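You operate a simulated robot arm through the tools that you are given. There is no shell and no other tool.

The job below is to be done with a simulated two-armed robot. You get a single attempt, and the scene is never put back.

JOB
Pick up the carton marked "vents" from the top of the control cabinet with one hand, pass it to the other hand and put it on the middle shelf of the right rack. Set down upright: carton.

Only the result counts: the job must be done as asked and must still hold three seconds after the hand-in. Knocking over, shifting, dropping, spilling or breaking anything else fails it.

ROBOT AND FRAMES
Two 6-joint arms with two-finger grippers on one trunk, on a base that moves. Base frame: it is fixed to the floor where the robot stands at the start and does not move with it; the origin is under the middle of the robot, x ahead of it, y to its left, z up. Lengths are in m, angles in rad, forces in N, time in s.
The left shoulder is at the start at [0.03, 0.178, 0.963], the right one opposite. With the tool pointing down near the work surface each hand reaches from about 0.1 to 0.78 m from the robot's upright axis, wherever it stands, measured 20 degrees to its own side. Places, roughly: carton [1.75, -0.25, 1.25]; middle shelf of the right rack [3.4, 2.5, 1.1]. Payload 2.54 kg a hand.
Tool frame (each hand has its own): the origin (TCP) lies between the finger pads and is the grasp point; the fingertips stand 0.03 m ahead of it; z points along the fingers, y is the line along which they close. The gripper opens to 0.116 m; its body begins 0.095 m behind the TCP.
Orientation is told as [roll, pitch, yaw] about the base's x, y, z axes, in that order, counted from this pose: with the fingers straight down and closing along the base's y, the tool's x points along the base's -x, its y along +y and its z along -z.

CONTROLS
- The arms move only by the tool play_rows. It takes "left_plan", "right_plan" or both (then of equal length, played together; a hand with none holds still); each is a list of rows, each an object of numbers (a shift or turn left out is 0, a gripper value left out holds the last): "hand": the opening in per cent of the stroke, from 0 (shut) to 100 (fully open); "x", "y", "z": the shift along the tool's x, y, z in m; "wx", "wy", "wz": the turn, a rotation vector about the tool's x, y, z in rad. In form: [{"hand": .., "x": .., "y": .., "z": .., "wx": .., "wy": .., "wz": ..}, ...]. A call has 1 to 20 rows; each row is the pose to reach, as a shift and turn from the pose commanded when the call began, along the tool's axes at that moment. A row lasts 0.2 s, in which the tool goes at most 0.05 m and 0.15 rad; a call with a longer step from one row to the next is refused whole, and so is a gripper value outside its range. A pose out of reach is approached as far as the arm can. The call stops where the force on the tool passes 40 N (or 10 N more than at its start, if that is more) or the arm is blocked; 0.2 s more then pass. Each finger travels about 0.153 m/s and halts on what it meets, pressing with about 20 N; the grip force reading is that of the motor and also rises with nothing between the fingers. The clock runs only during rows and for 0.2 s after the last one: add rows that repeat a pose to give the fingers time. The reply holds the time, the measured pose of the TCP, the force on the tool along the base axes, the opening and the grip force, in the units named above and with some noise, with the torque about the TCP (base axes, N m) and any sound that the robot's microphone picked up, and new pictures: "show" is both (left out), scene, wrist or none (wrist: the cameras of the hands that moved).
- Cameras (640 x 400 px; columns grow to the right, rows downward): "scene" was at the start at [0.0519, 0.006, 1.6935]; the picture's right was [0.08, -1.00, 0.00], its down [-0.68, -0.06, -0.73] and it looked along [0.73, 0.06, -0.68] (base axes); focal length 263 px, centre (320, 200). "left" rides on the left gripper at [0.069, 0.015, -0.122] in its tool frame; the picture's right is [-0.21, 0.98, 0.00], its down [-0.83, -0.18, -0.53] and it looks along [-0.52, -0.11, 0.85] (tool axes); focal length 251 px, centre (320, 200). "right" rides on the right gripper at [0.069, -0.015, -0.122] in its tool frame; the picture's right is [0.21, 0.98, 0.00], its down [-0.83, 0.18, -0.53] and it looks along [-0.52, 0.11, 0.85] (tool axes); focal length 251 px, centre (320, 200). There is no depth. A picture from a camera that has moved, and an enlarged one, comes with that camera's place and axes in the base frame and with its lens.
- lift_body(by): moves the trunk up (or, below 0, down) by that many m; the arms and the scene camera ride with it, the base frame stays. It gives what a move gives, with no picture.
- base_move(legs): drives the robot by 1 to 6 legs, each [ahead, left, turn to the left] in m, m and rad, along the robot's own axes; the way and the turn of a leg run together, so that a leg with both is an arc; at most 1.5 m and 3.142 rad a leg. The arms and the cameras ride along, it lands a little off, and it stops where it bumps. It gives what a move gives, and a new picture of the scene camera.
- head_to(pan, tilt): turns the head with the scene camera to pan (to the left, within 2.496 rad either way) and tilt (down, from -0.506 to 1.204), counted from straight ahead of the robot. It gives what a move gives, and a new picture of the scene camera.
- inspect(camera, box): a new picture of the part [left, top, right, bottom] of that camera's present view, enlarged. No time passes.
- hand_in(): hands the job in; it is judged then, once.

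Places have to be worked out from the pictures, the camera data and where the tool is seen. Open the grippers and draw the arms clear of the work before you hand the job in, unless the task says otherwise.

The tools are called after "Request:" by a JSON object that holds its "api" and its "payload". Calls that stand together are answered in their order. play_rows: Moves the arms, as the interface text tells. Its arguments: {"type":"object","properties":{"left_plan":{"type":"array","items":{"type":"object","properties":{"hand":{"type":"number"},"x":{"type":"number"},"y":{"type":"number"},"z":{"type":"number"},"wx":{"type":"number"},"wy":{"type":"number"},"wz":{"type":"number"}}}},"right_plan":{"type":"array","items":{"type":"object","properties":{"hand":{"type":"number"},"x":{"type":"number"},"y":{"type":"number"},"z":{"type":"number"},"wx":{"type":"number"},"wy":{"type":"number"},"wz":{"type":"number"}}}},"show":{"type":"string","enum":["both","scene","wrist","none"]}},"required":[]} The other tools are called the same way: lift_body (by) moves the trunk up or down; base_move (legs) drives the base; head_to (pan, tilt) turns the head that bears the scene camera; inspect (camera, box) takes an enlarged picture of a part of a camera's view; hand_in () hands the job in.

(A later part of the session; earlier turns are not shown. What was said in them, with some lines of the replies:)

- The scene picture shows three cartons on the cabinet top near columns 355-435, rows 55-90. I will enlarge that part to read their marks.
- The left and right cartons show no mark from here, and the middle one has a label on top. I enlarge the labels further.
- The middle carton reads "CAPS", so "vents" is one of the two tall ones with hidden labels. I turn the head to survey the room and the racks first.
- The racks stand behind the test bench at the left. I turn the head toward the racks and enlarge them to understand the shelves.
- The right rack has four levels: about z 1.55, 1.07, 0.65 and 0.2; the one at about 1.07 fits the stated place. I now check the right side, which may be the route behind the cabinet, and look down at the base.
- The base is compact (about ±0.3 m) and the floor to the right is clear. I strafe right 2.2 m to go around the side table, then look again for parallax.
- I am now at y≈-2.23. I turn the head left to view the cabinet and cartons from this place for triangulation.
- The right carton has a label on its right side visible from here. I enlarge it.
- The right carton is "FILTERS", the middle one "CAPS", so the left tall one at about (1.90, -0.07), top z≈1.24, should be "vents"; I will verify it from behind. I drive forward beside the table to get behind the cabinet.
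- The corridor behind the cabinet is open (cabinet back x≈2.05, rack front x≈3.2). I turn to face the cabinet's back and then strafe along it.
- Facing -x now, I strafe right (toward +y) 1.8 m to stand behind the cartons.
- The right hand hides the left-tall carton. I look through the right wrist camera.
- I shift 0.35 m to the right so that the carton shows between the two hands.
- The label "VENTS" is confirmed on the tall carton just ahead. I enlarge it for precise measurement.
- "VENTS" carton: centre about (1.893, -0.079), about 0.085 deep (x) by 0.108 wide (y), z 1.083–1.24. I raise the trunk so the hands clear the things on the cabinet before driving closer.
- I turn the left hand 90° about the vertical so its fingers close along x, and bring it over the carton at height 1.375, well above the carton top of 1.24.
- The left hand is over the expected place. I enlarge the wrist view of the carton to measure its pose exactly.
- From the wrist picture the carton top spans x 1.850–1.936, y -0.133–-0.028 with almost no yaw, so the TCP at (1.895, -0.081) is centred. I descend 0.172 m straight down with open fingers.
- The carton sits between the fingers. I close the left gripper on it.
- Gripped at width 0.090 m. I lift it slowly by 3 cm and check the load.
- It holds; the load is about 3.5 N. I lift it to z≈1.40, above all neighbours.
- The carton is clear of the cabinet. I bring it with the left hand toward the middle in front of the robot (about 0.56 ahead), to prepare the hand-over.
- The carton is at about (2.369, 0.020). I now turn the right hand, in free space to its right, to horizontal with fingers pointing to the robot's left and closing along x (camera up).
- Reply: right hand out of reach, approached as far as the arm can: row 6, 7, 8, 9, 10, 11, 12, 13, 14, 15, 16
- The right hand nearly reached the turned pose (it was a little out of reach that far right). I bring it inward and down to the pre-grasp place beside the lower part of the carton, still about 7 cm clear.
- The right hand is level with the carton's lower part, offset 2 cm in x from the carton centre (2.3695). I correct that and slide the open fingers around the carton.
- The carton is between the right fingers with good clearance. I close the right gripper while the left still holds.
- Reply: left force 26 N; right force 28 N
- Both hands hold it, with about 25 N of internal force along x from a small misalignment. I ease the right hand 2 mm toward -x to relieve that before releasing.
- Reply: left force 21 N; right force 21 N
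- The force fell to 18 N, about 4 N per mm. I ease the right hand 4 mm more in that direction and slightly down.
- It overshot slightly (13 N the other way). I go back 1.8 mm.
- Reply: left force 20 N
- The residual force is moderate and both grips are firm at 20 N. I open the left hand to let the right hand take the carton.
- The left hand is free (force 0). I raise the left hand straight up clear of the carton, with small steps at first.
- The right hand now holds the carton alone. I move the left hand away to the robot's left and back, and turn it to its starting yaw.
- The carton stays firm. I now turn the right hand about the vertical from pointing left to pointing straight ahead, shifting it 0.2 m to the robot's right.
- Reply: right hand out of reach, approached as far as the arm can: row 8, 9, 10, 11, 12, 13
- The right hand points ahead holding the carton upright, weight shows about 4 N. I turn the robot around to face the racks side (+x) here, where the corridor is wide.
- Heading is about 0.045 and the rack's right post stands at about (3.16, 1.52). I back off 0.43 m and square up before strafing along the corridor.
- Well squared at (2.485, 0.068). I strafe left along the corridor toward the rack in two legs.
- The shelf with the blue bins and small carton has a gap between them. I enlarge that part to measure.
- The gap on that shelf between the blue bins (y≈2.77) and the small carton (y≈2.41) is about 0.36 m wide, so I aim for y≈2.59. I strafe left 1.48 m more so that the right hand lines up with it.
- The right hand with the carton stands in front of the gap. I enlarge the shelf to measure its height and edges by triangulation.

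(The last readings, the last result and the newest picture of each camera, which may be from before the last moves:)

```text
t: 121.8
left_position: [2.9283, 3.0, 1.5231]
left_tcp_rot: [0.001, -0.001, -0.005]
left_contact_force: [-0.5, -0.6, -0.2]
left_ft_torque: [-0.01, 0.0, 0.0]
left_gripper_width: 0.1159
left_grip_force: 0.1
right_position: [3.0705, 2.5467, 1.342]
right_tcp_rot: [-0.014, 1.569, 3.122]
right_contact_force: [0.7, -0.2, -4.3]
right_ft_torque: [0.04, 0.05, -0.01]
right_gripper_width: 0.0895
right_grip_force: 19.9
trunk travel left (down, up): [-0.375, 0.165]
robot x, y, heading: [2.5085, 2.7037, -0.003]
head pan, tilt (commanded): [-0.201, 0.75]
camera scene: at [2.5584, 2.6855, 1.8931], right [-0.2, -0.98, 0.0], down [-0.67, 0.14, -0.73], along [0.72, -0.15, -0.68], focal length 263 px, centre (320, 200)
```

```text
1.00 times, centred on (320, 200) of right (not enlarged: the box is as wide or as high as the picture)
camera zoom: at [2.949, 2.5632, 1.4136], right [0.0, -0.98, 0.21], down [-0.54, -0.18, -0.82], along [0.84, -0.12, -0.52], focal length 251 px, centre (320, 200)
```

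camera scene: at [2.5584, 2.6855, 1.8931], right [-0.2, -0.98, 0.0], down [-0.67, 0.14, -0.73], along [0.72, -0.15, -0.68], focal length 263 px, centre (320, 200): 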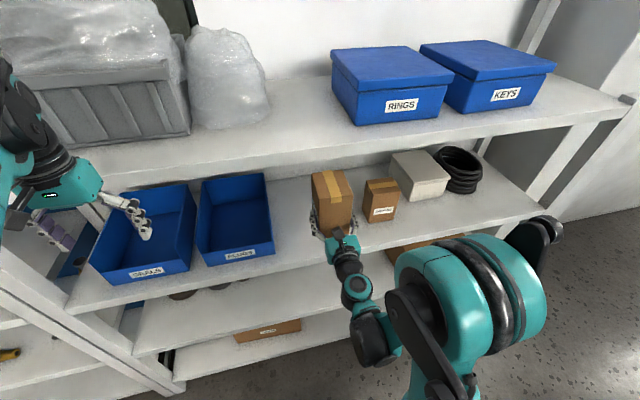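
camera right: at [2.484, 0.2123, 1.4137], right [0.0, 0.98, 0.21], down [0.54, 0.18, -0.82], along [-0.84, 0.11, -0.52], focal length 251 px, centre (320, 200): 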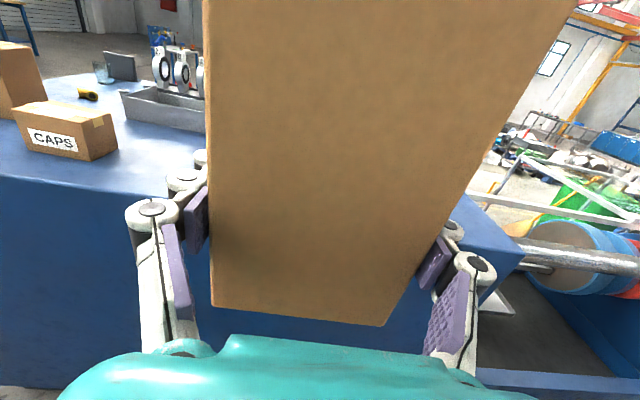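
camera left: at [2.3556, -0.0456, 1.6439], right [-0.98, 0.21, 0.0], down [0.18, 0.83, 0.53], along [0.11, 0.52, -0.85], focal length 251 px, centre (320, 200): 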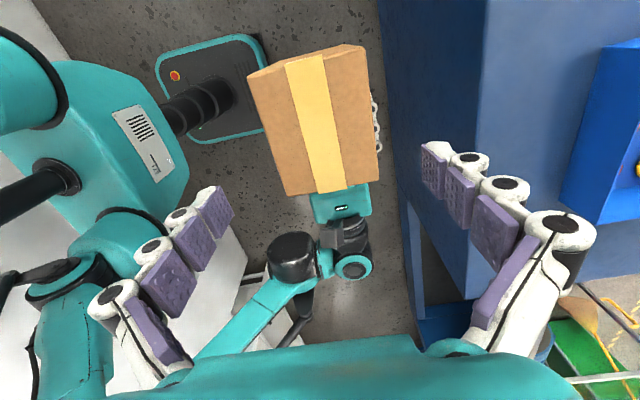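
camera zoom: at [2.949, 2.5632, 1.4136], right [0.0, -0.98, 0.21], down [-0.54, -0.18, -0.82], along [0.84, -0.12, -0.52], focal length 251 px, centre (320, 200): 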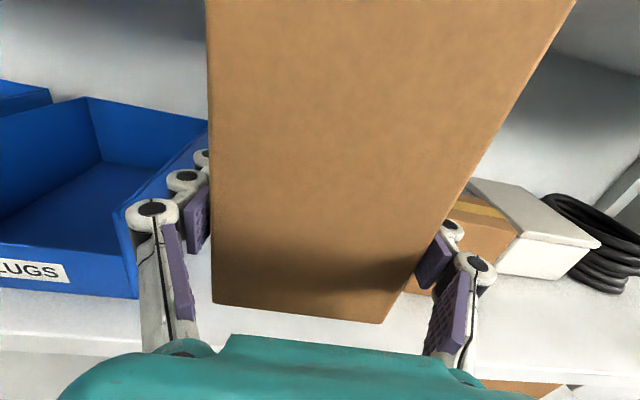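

Triangulating the SPRINGS carton and PLUGS bin corners gives a shelf surface at z≈1.10. I enlarge the shelf front edge below the carton.

Request:
{"api": "inspect", "payload": {"camera": "scene", "box": [250, 220, 350, 300]}}

Request:
{"api": "inspect", "payload": {"camera": "scene", "box": [340, 170, 440, 250]}}

```text
5.00 times, centred on (300, 260) of scene
camera zoom: at [2.5584, 2.6855, 1.8931], right [-0.2, -0.98, 0.0], down [-0.67, 0.14, -0.73], along [0.72, -0.15, -0.68], focal length 1314 px, centre (420, -100)
```

zoom: 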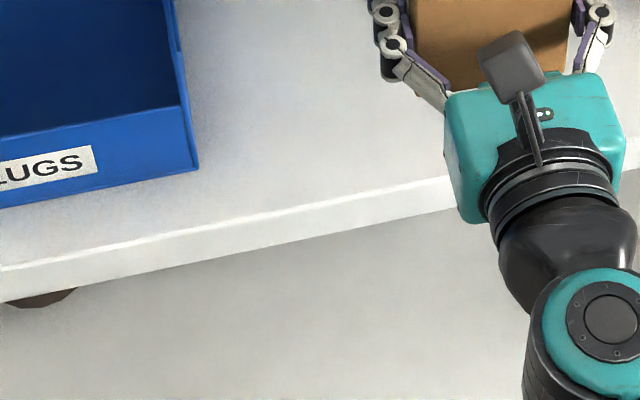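

```text
5.00 times, centred on (390, 210) of scene
camera zoom: at [2.5584, 2.6855, 1.8931], right [-0.2, -0.98, 0.0], down [-0.67, 0.14, -0.73], along [0.72, -0.15, -0.68], focal length 1314 px, centre (-30, 150)
```

zoom: 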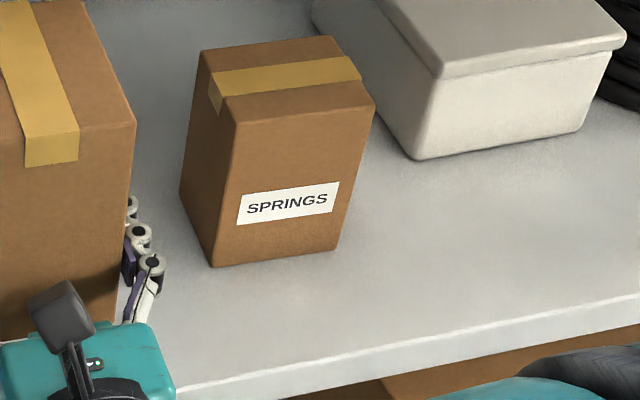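

The shelf front edge is at x≈3.095, SPRINGS ends at y≈2.35 and the PLUGS bin begins at y≈2.73, so the right hand at y≈2.547 is centred in the gap. I first retract the left hand away from the rack.

Request:
{"api": "play_rows", "payload": {"left_plan": [{"hand": 100, "x": 0.025}, {"x": 0.05}, {"x": 0.075}, {"x": 0.1}, {"x": 0.12}, {"x": 0.12}], "show": "scene"}}

Request:
{"api": "lift_body", "payload": {"by": -0.15}}

Request:
{"api": "inspect", "payload": {"camera": "scene", "box": [180, 130, 480, 310]}}

```text
t: 123.2
left_position: [2.8066, 3.0005, 1.5204]
left_tcp_rot: [-0.001, 0.0, -0.003]
left_contact_force: [-0.1, -0.7, 0.4]
left_ft_torque: [-0.02, 0.01, -0.01]
left_gripper_width: 0.1159
left_grip_force: 0.0
right_position: [3.0717, 2.5475, 1.3425]
right_tcp_rot: [0.063, 1.57, -3.082]
right_contact_force: [0.0, 0.3, -4.3]
right_ft_torque: [0.01, 0.01, 0.0]
right_gripper_width: 0.0899
right_grip_force: 20.4
trunk travel left (down, up): [-0.375, 0.165]
robot x, y, heading: [2.5072, 2.7035, -0.003]
head pan, tilt (commanded): [-0.201, 0.75]
camera scene: at [2.5592, 2.6857, 1.8931], right [-0.2, -0.98, 0.0], down [-0.67, 0.14, -0.73], along [0.72, -0.15, -0.68], focal length 263 px, centre (320, 200)
```

scene: 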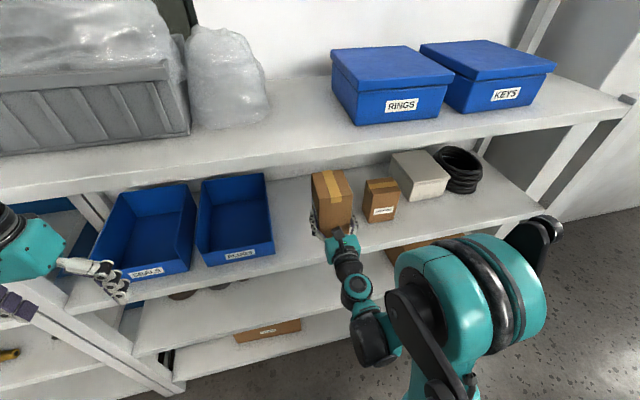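

```text
t: 125.0
left_position: [2.8059, 3.001, 1.3709]
left_tcp_rot: [0.0, -0.001, -0.004]
left_contact_force: [-0.1, -0.7, 0.2]
left_ft_torque: [0.01, 0.01, 0.02]
left_gripper_width: 0.116
left_grip_force: 0.2
right_position: [3.0694, 2.5474, 1.1927]
right_tcp_rot: [-0.008, 1.569, 3.127]
right_contact_force: [0.9, 0.8, -4.3]
right_ft_torque: [-0.02, 0.05, -0.01]
right_gripper_width: 0.0897
right_grip_force: 20.2
trunk travel left (down, up): [-0.225, 0.315]
robot x, y, heading: [2.5055, 2.7012, -0.005]
head pan, tilt (commanded): [-0.201, 0.75]
```

```text
2.13 times, centred on (330, 220) of scene
camera zoom: at [2.5581, 2.6854, 1.7433], right [-0.2, -0.98, 0.0], down [-0.67, 0.14, -0.73], along [0.72, -0.15, -0.68], focal length 561 px, centre (299, 157)
```

zoom: 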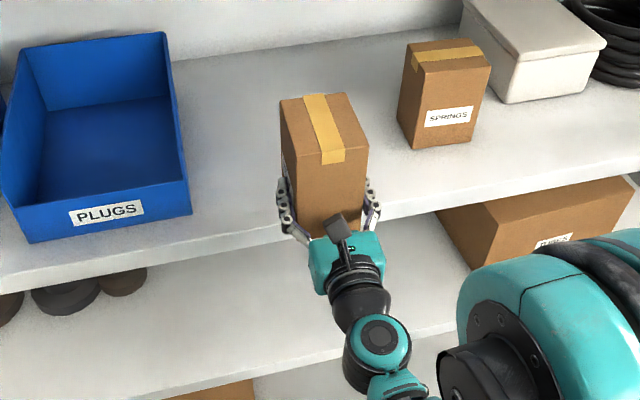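

The carton bottom is about 5 cm above the shelf (z≈1.10). I push the right hand forward 0.118 m so the carton hangs over the front part of the shelf.

Request:
{"api": "play_rows", "payload": {"right_plan": [{"hand": 0, "z": 0.02}, {"z": 0.04}, {"z": 0.06}, {"z": 0.08}, {"z": 0.1}, {"z": 0.118}, {"z": 0.118}], "show": "both"}}

```text
t: 126.6
left_position: [2.8053, 3.0007, 1.3706]
left_tcp_rot: [-0.001, 0.001, -0.003]
left_contact_force: [0.0, 0.7, -0.2]
left_ft_torque: [-0.01, -0.06, 0.0]
left_gripper_width: 0.116
left_grip_force: 0.1
right_position: [3.187, 2.5467, 1.1927]
right_tcp_rot: [0.049, 1.568, -3.096]
right_contact_force: [-0.8, 1.3, -4.3]
right_ft_torque: [0.0, 0.05, -0.04]
right_gripper_width: 0.0896
right_grip_force: 20.1
trunk travel left (down, up): [-0.225, 0.315]
robot x, y, heading: [2.5105, 2.704, -0.003]
head pan, tilt (commanded): [-0.201, 0.75]
camera scene: at [2.5577, 2.6855, 1.7431], right [-0.2, -0.98, 0.0], down [-0.67, 0.14, -0.73], along [0.72, -0.15, -0.68], focal length 263 px, centre (320, 200)
camera right: at [3.0658, 2.5619, 1.2623], right [0.0, -0.98, 0.21], down [-0.54, -0.18, -0.82], along [0.84, -0.12, -0.52], focal length 251 px, centre (320, 200)
```

scene: 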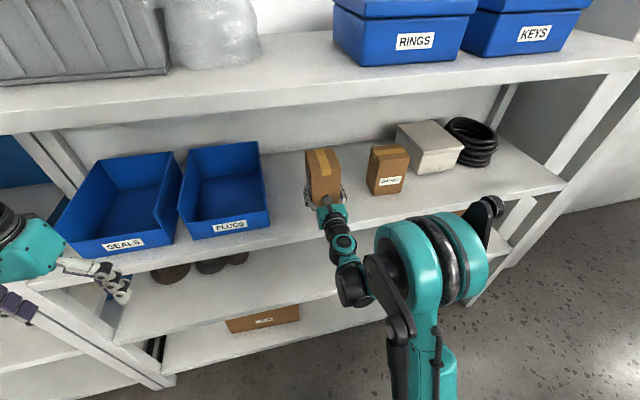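
right: 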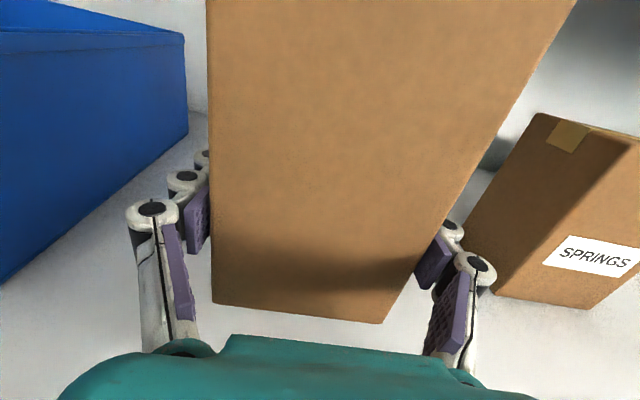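

The carton is over the shelf at x≈3.14–3.25. I lower it 3.5 cm, staying about 1 cm above the shelf, then look.

Request:
{"api": "play_rows", "payload": {"right_plan": [{"hand": 0, "x": -0.01}, {"x": -0.02}, {"x": -0.03}, {"x": -0.036}, {"x": -0.036}], "show": "both"}}

Request:
{"api": "inspect", "payload": {"camera": "scene", "box": [260, 130, 420, 250]}}

```text
t: 127.8
left_position: [2.8078, 3.0006, 1.3696]
left_tcp_rot: [0.0, 0.0, -0.003]
left_contact_force: [0.0, -0.5, -0.7]
left_ft_torque: [0.0, 0.03, -0.04]
left_gripper_width: 0.116
left_grip_force: 0.1
right_position: [3.1888, 2.547, 1.1562]
right_tcp_rot: [-0.005, 1.569, 3.13]
right_contact_force: [0.4, -0.2, -4.3]
right_ft_torque: [0.04, 0.05, 0.0]
right_gripper_width: 0.0893
right_grip_force: 20.2
trunk travel left (down, up): [-0.225, 0.315]
robot x, y, heading: [2.5063, 2.7035, -0.004]
head pan, tilt (commanded): [-0.201, 0.75]
camera scene: at [2.5584, 2.6855, 1.7431], right [-0.2, -0.98, 0.0], down [-0.67, 0.14, -0.73], along [0.72, -0.15, -0.68], focal length 263 px, centre (320, 200)
camera right: at [3.0676, 2.5629, 1.2269], right [0.0, -0.98, 0.21], down [-0.54, -0.18, -0.82], along [0.84, -0.12, -0.52], focal length 251 px, centre (320, 200)
```

scene: 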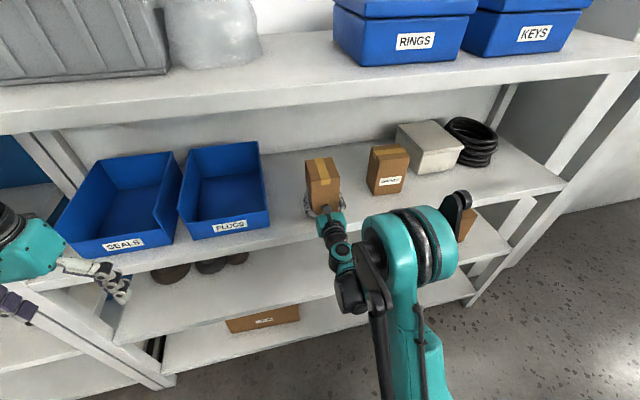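
right: 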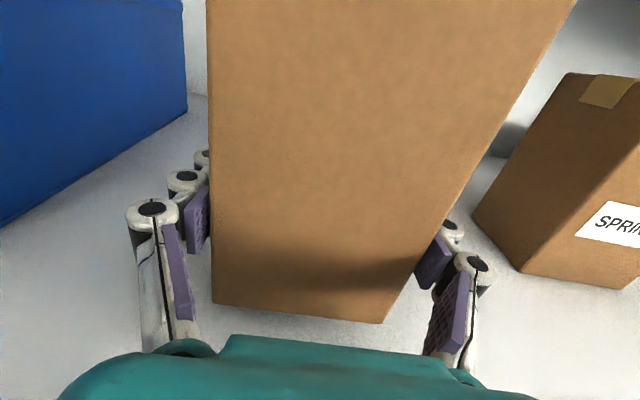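

```text
3.33 times, centred on (340, 190) of scene
camera zoom: at [2.5584, 2.6855, 1.7431], right [-0.2, -0.98, 0.0], down [-0.67, 0.14, -0.73], along [0.72, -0.15, -0.68], focal length 876 px, centre (253, 233)
```

zoom: 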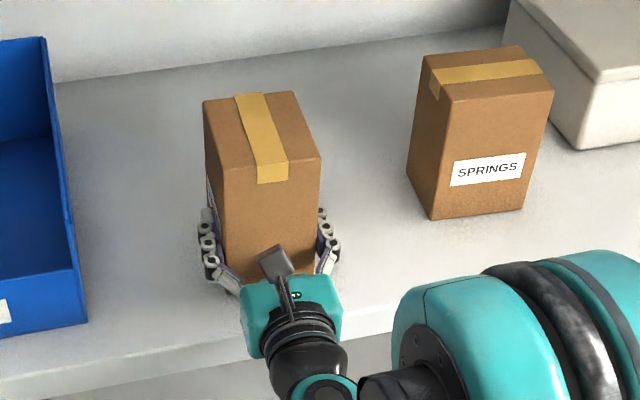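

About 1 cm remains to the shelf. I lower slowly by 9 mm and read the force.

Request:
{"api": "play_rows", "payload": {"right_plan": [{"hand": 0, "x": -0.003}, {"x": -0.006}, {"x": -0.008}, {"x": -0.008}], "show": "wrist"}}

```text
t: 128.8
left_position: [2.8068, 2.9993, 1.3703]
left_tcp_rot: [0.001, -0.001, -0.004]
left_contact_force: [0.1, -0.2, -1.3]
left_ft_torque: [0.0, 0.01, -0.03]
left_gripper_width: 0.116
left_grip_force: 0.0
right_position: [3.1884, 2.5474, 1.1483]
right_tcp_rot: [0.007, 1.568, -3.14]
right_contact_force: [-0.2, 0.3, -4.9]
right_ft_torque: [0.0, 0.06, 0.01]
right_gripper_width: 0.0895
right_grip_force: 20.0
trunk travel left (down, up): [-0.225, 0.315]
robot x, y, heading: [2.5092, 2.7051, -0.001]
head pan, tilt (commanded): [-0.201, 0.75]
camera right: at [3.067, 2.5631, 1.2194], right [0.0, -0.98, 0.21], down [-0.54, -0.18, -0.82], along [0.84, -0.12, -0.52], focal length 251 px, centre (320, 200)
```

right: 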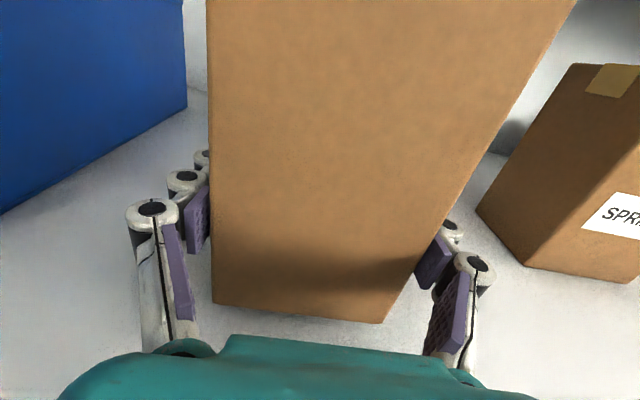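

No contact yet at TCP z 1.148. I continue down in 1.5 mm steps.

Request:
{"api": "play_rows", "payload": {"right_plan": [{"hand": 0, "x": -0.0015}, {"x": -0.003}, {"x": -0.003}], "show": "none"}}

```text
t: 129.6
left_position: [2.8075, 2.9999, 1.3709]
left_tcp_rot: [-0.001, -0.001, -0.003]
left_contact_force: [0.2, 0.6, -0.4]
left_ft_torque: [0.0, 0.06, 0.01]
left_gripper_width: 0.116
left_grip_force: 0.0
right_position: [3.1873, 2.5483, 1.147]
right_tcp_rot: [0.039, 1.568, -3.106]
right_contact_force: [0.2, -0.3, -4.4]
right_ft_torque: [0.0, 0.06, 0.0]
right_gripper_width: 0.0897
right_grip_force: 20.2
trunk travel left (down, up): [-0.225, 0.315]
robot x, y, heading: [2.5097, 2.7009, -0.004]
head pan, tilt (commanded): [-0.201, 0.75]
```

Still free (-4.4 N is just the weight). I lower another 3 mm.

Request:
{"api": "play_rows", "payload": {"right_plan": [{"hand": 0, "x": -0.0015}, {"x": -0.003}, {"x": -0.003}], "show": "none"}}

```text
t: 130.4
left_position: [2.8066, 3.001, 1.3715]
left_tcp_rot: [0.0, -0.001, -0.003]
left_contact_force: [0.5, -0.6, 0.5]
left_ft_torque: [0.01, 0.03, 0.0]
left_gripper_width: 0.1161
left_grip_force: 0.1
right_position: [3.1893, 2.5464, 1.1419]
right_tcp_rot: [0.033, 1.569, -3.116]
right_contact_force: [0.3, -0.5, -4.0]
right_ft_torque: [0.03, 0.0, 0.02]
right_gripper_width: 0.0896
right_grip_force: 20.1
trunk travel left (down, up): [-0.225, 0.315]
robot x, y, heading: [2.51, 2.7028, -0.005]
head pan, tilt (commanded): [-0.201, 0.75]
```

No contact yet at 1.142. I lower 3 mm more.

Request:
{"api": "play_rows", "payload": {"right_plan": [{"hand": 0, "x": -0.0015}, {"x": -0.003}, {"x": -0.003}], "show": "wrist"}}

Request:
{"api": "inspect", "payload": {"camera": "scene", "box": [290, 140, 370, 220]}}

```text
t: 131.2
left_position: [2.8073, 3.0017, 1.3715]
left_tcp_rot: [0.001, 0.001, -0.005]
left_contact_force: [0.4, 0.0, 0.4]
left_ft_torque: [0.02, -0.01, 0.0]
left_gripper_width: 0.116
left_grip_force: 0.1
right_position: [3.1875, 2.5471, 1.1404]
right_tcp_rot: [-0.076, 1.57, 3.062]
right_contact_force: [3.8, -1.3, 9.6]
right_ft_torque: [0.29, 0.07, -0.02]
right_gripper_width: 0.0897
right_grip_force: 19.8
trunk travel left (down, up): [-0.225, 0.315]
robot x, y, heading: [2.5067, 2.7029, -0.006]
head pan, tilt (commanded): [-0.201, 0.75]
camera right: at [3.0664, 2.5627, 1.2105], right [0.0, -0.98, 0.21], down [-0.54, -0.18, -0.82], along [0.84, -0.12, -0.52], focal length 251 px, centre (320, 200)
```

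right: 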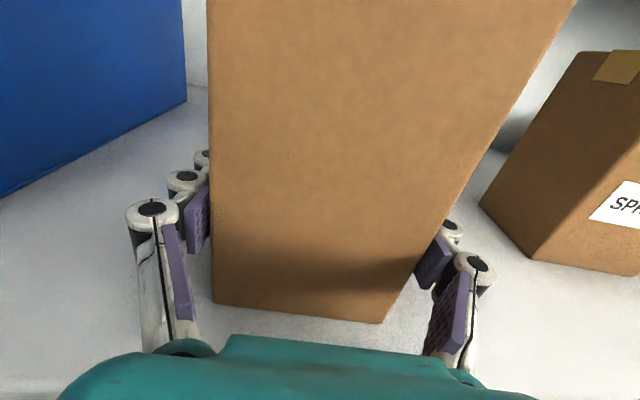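

```text
5.00 times, centred on (330, 180) of scene
camera zoom: at [2.5576, 2.6854, 1.7433], right [-0.2, -0.98, 0.0], down [-0.67, 0.14, -0.73], along [0.72, -0.15, -0.68], focal length 1314 px, centre (270, 300)
```

zoom: 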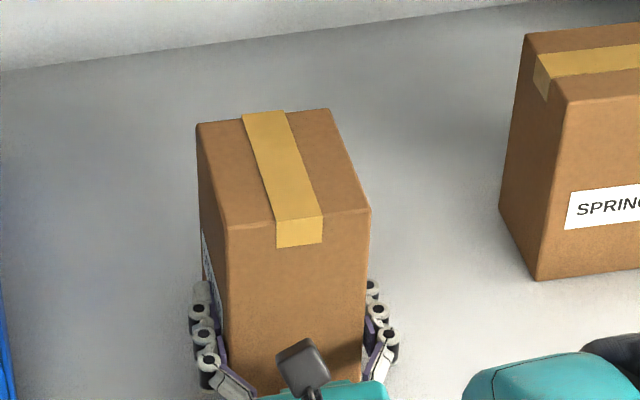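

The force jumped by about 14 N upward at TCP z 1.140 with little pitch torque, so the carton's bottom is on the shelf. I ease up 1 mm and open the right fingers gradually.

Request:
{"api": "play_rows", "payload": {"right_plan": [{"hand": 0, "x": 0.0008}, {"hand": 79, "x": 0.0008}, {"hand": 83, "x": 0.0008}, {"hand": 88, "x": 0.0008}, {"hand": 94, "x": 0.0008}, {"hand": 100, "x": 0.0008}, {"hand": 100, "x": 0.0008}, {"hand": 100, "x": 0.0008}], "show": "both"}}

Request:
{"api": "inspect", "payload": {"camera": "scene", "box": [290, 140, 370, 220]}}

```text
t: 133.0
left_position: [2.8072, 3.0003, 1.3717]
left_tcp_rot: [-0.001, -0.001, -0.003]
left_contact_force: [0.2, -0.5, 0.1]
left_ft_torque: [0.02, -0.03, 0.02]
left_gripper_width: 0.1159
left_grip_force: 0.0
right_position: [3.1875, 2.5466, 1.1403]
right_tcp_rot: [0.063, 1.568, -3.081]
right_contact_force: [-0.3, -0.2, 0.4]
right_ft_torque: [0.0, -0.01, 0.03]
right_gripper_width: 0.1159
right_grip_force: 0.1
trunk travel left (down, up): [-0.225, 0.315]
robot x, y, heading: [2.5069, 2.7043, -0.003]
head pan, tilt (commanded): [-0.201, 0.75]
camera scene: at [2.5579, 2.6856, 1.7431], right [-0.2, -0.98, 0.0], down [-0.67, 0.14, -0.73], along [0.72, -0.15, -0.68], focal length 263 px, centre (320, 200)
camera right: at [3.0664, 2.5624, 1.2113], right [0.0, -0.98, 0.21], down [-0.54, -0.18, -0.82], along [0.84, -0.12, -0.52], focal length 251 px, centre (320, 200)
```

scene: 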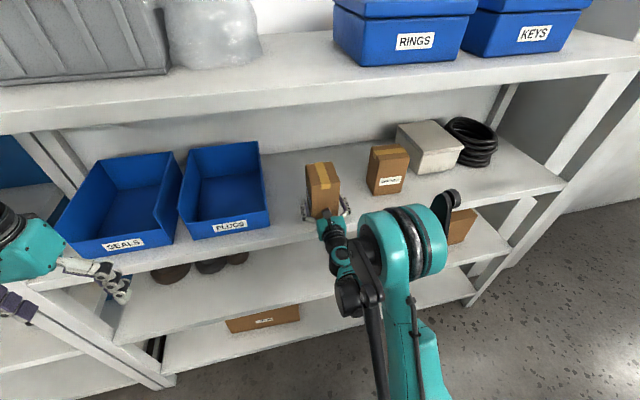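
right: 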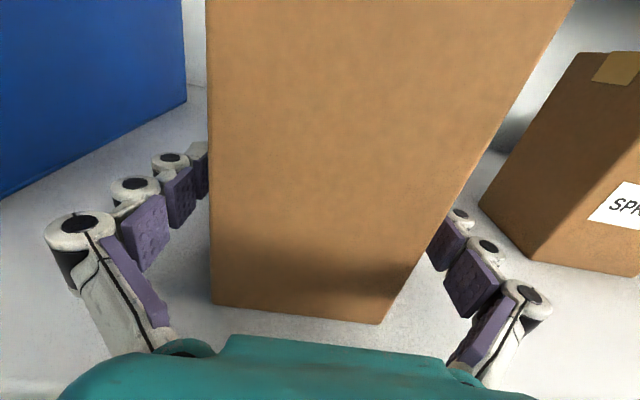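

```text
5.00 times, centred on (330, 180) of scene
camera zoom: at [2.5579, 2.6856, 1.7431], right [-0.2, -0.98, 0.0], down [-0.67, 0.14, -0.73], along [0.72, -0.15, -0.68], focal length 1314 px, centre (270, 300)
```

zoom: 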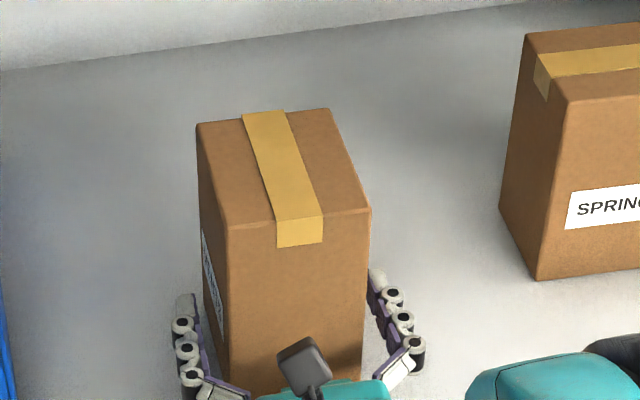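

The carton stands free on the shelf with open fingers on both sides. I retrace the approach: raise the hand 5 cm between the clear sides, then withdraw straight back.

Request:
{"api": "play_rows", "payload": {"right_plan": [{"hand": 100, "x": 0.012}, {"x": 0.024}, {"x": 0.036}, {"x": 0.05}, {"x": 0.05}], "show": "both"}}

```text
t: 134.2
left_position: [2.8067, 3.0009, 1.3699]
left_tcp_rot: [0.0, 0.001, -0.003]
left_contact_force: [0.3, 0.1, -0.2]
left_ft_torque: [0.01, -0.03, -0.01]
left_gripper_width: 0.1161
left_grip_force: 0.1
right_position: [3.1871, 2.5488, 1.1909]
right_tcp_rot: [0.014, 1.569, -3.129]
right_contact_force: [-0.1, -0.1, -0.3]
right_ft_torque: [-0.02, -0.02, -0.01]
right_gripper_width: 0.1159
right_grip_force: 0.1
trunk travel left (down, up): [-0.225, 0.315]
robot x, y, heading: [2.5076, 2.704, -0.002]
head pan, tilt (commanded): [-0.201, 0.75]
camera scene: at [2.5584, 2.6855, 1.7431], right [-0.2, -0.98, 0.0], down [-0.67, 0.14, -0.73], along [0.72, -0.15, -0.68], focal length 263 px, centre (320, 200)
camera right: at [3.0666, 2.5639, 1.2616], right [0.0, -0.98, 0.21], down [-0.54, -0.18, -0.82], along [0.84, -0.12, -0.52], focal length 251 px, centre (320, 200)
```

scene: 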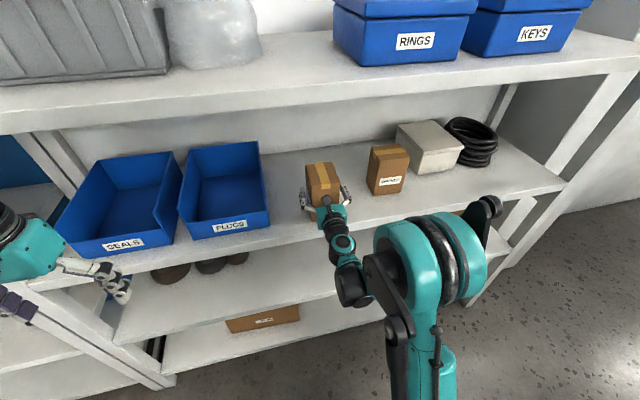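
right: 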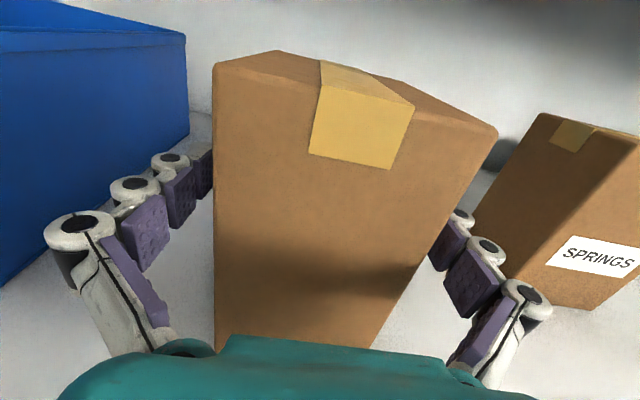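

The carton stayed standing on the shelf and the fingers are clear. I withdraw the right hand straight back 0.115 m.

Request:
{"api": "play_rows", "payload": {"right_plan": [{"hand": 100, "z": -0.015}, {"z": -0.03}, {"z": -0.05}, {"z": -0.07}, {"z": -0.095}, {"z": -0.115}, {"z": -0.115}], "show": "both"}}

```text
t: 135.8
left_position: [2.8074, 2.9999, 1.3708]
left_tcp_rot: [-0.002, 0.001, -0.003]
left_contact_force: [-0.1, 0.5, 0.2]
left_ft_torque: [-0.02, 0.03, 0.02]
left_gripper_width: 0.1161
left_grip_force: 0.1
right_position: [3.0726, 2.5481, 1.1925]
right_tcp_rot: [0.115, 1.568, -3.029]
right_contact_force: [0.5, 0.8, -0.4]
right_ft_torque: [0.02, 0.01, 0.0]
right_gripper_width: 0.1161
right_grip_force: 0.0
trunk travel left (down, up): [-0.225, 0.315]
robot x, y, heading: [2.5056, 2.7029, -0.004]
head pan, tilt (commanded): [-0.201, 0.75]
camera scene: at [2.5584, 2.6856, 1.7431], right [-0.2, -0.98, 0.0], down [-0.67, 0.14, -0.73], along [0.72, -0.15, -0.68], focal length 263 px, centre (320, 200)
camera right: at [2.952, 2.563, 1.2624], right [0.0, -0.98, 0.21], down [-0.54, -0.18, -0.82], along [0.84, -0.12, -0.52], focal length 251 px, centre (320, 200)
```

scene: 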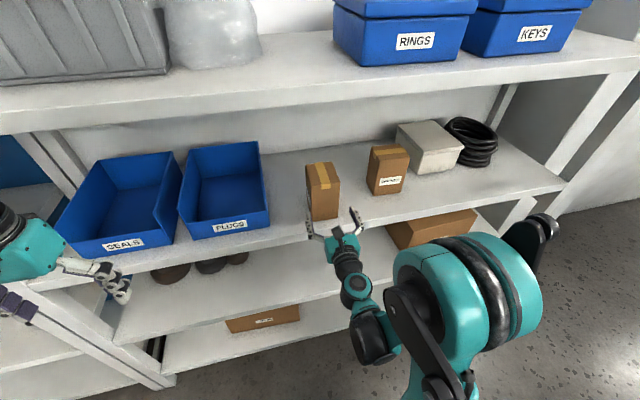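
right: 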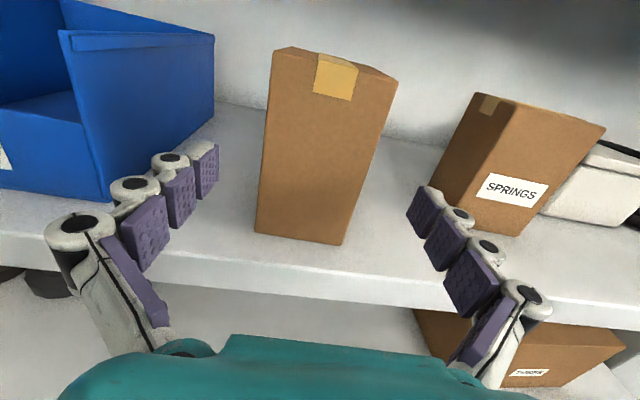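

The carton stands upright on the shelf at about x 3.14–3.25, y 2.55, and the right hand is out. I back the base 8 cm so that the hands are well clear of the rack, then check the carton once more.

Request:
{"api": "base_move", "payload": {"legs": [[-0.08, 0, 0]]}}

Request:
{"api": "inspect", "payload": {"camera": "scene", "box": [250, 120, 450, 250]}}

Request:
{"api": "inspect", "payload": {"camera": "right", "box": [0, 0, 640, 400]}}

```text
t: 136.8
left_position: [2.724, 3.0014, 1.3709]
left_tcp_rot: [-0.001, -0.001, -0.002]
left_contact_force: [-0.7, -0.6, -0.1]
left_ft_torque: [-0.04, -0.04, 0.02]
left_gripper_width: 0.1161
left_grip_force: 0.1
right_position: [2.9924, 2.5489, 1.1934]
right_tcp_rot: [0.095, 1.57, -3.047]
right_contact_force: [0.1, -0.8, 0.2]
right_ft_torque: [0.03, 0.03, 0.01]
right_gripper_width: 0.1162
right_grip_force: 0.0
trunk travel left (down, up): [-0.225, 0.315]
robot x, y, heading: [2.4276, 2.7024, 0.001]
head pan, tilt (commanded): [-0.201, 0.75]
camera scene: at [2.4761, 2.686, 1.7432], right [-0.2, -0.98, 0.0], down [-0.67, 0.14, -0.73], along [0.72, -0.15, -0.68], focal length 263 px, centre (320, 200)
```

scene: 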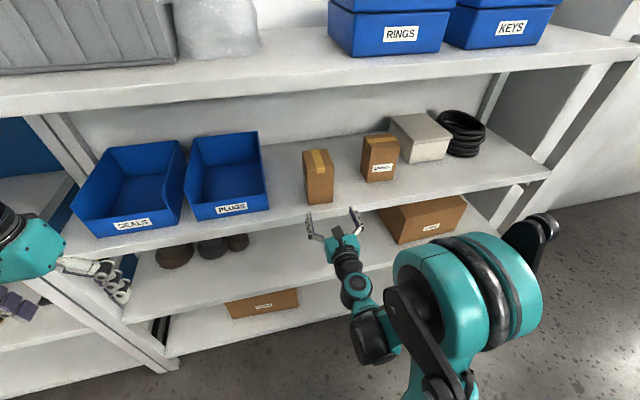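

```text
3.08 times, centred on (350, 185) of scene
camera zoom: at [2.4761, 2.686, 1.7432], right [-0.2, -0.98, 0.0], down [-0.67, 0.14, -0.73], along [0.72, -0.15, -0.68], focal length 809 px, centre (228, 246)
```

zoom: 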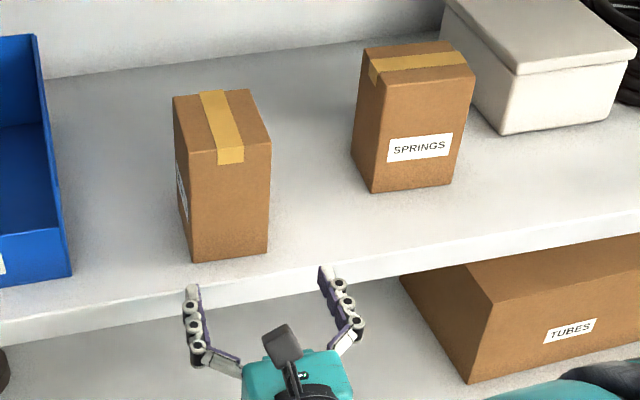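

```text
1.00 times, centred on (320, 200) of right (not enlarged: the box is as wide or as high as the picture)
camera zoom: at [2.871, 2.5643, 1.2631], right [0.0, -0.98, 0.21], down [-0.54, -0.18, -0.82], along [0.84, -0.12, -0.52], focal length 251 px, centre (320, 200)
```

zoom: 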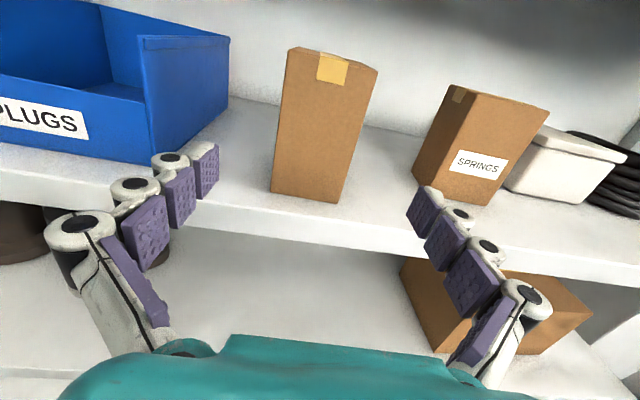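

The carton "vents" stands upright and alone in the gap on the shelf at z≈1.10. Both grippers are open and clear of the rack, and the neighbouring items look unmoved, so I hand the job in.

Request:
{"api": "hand_in", "payload": {}}

```text
The job is handed in.
```

The "vents" carton is now upright on the right rack's middle shelf, and the job is handed in. It stands in the gap between the PLUGS bin and the SPRINGS carton, about 4 cm back from the front edge.

I read its label from behind the cabinet; the other two cartons there are CAPS and FILTERS. The left hand lifted it from above and passed it to the right hand, which set it down.

- **Which shelf:** the right rack has four levels, so "middle" was unclear. I used the one at about 1.10 m, which matches the place you gave.
- **Other items:** nothing next to the carton on the shelf looked moved in the last pictures. I did not look at the cabinet top again after driving away.
- **Arms:** both grippers are open and clear of the rack.
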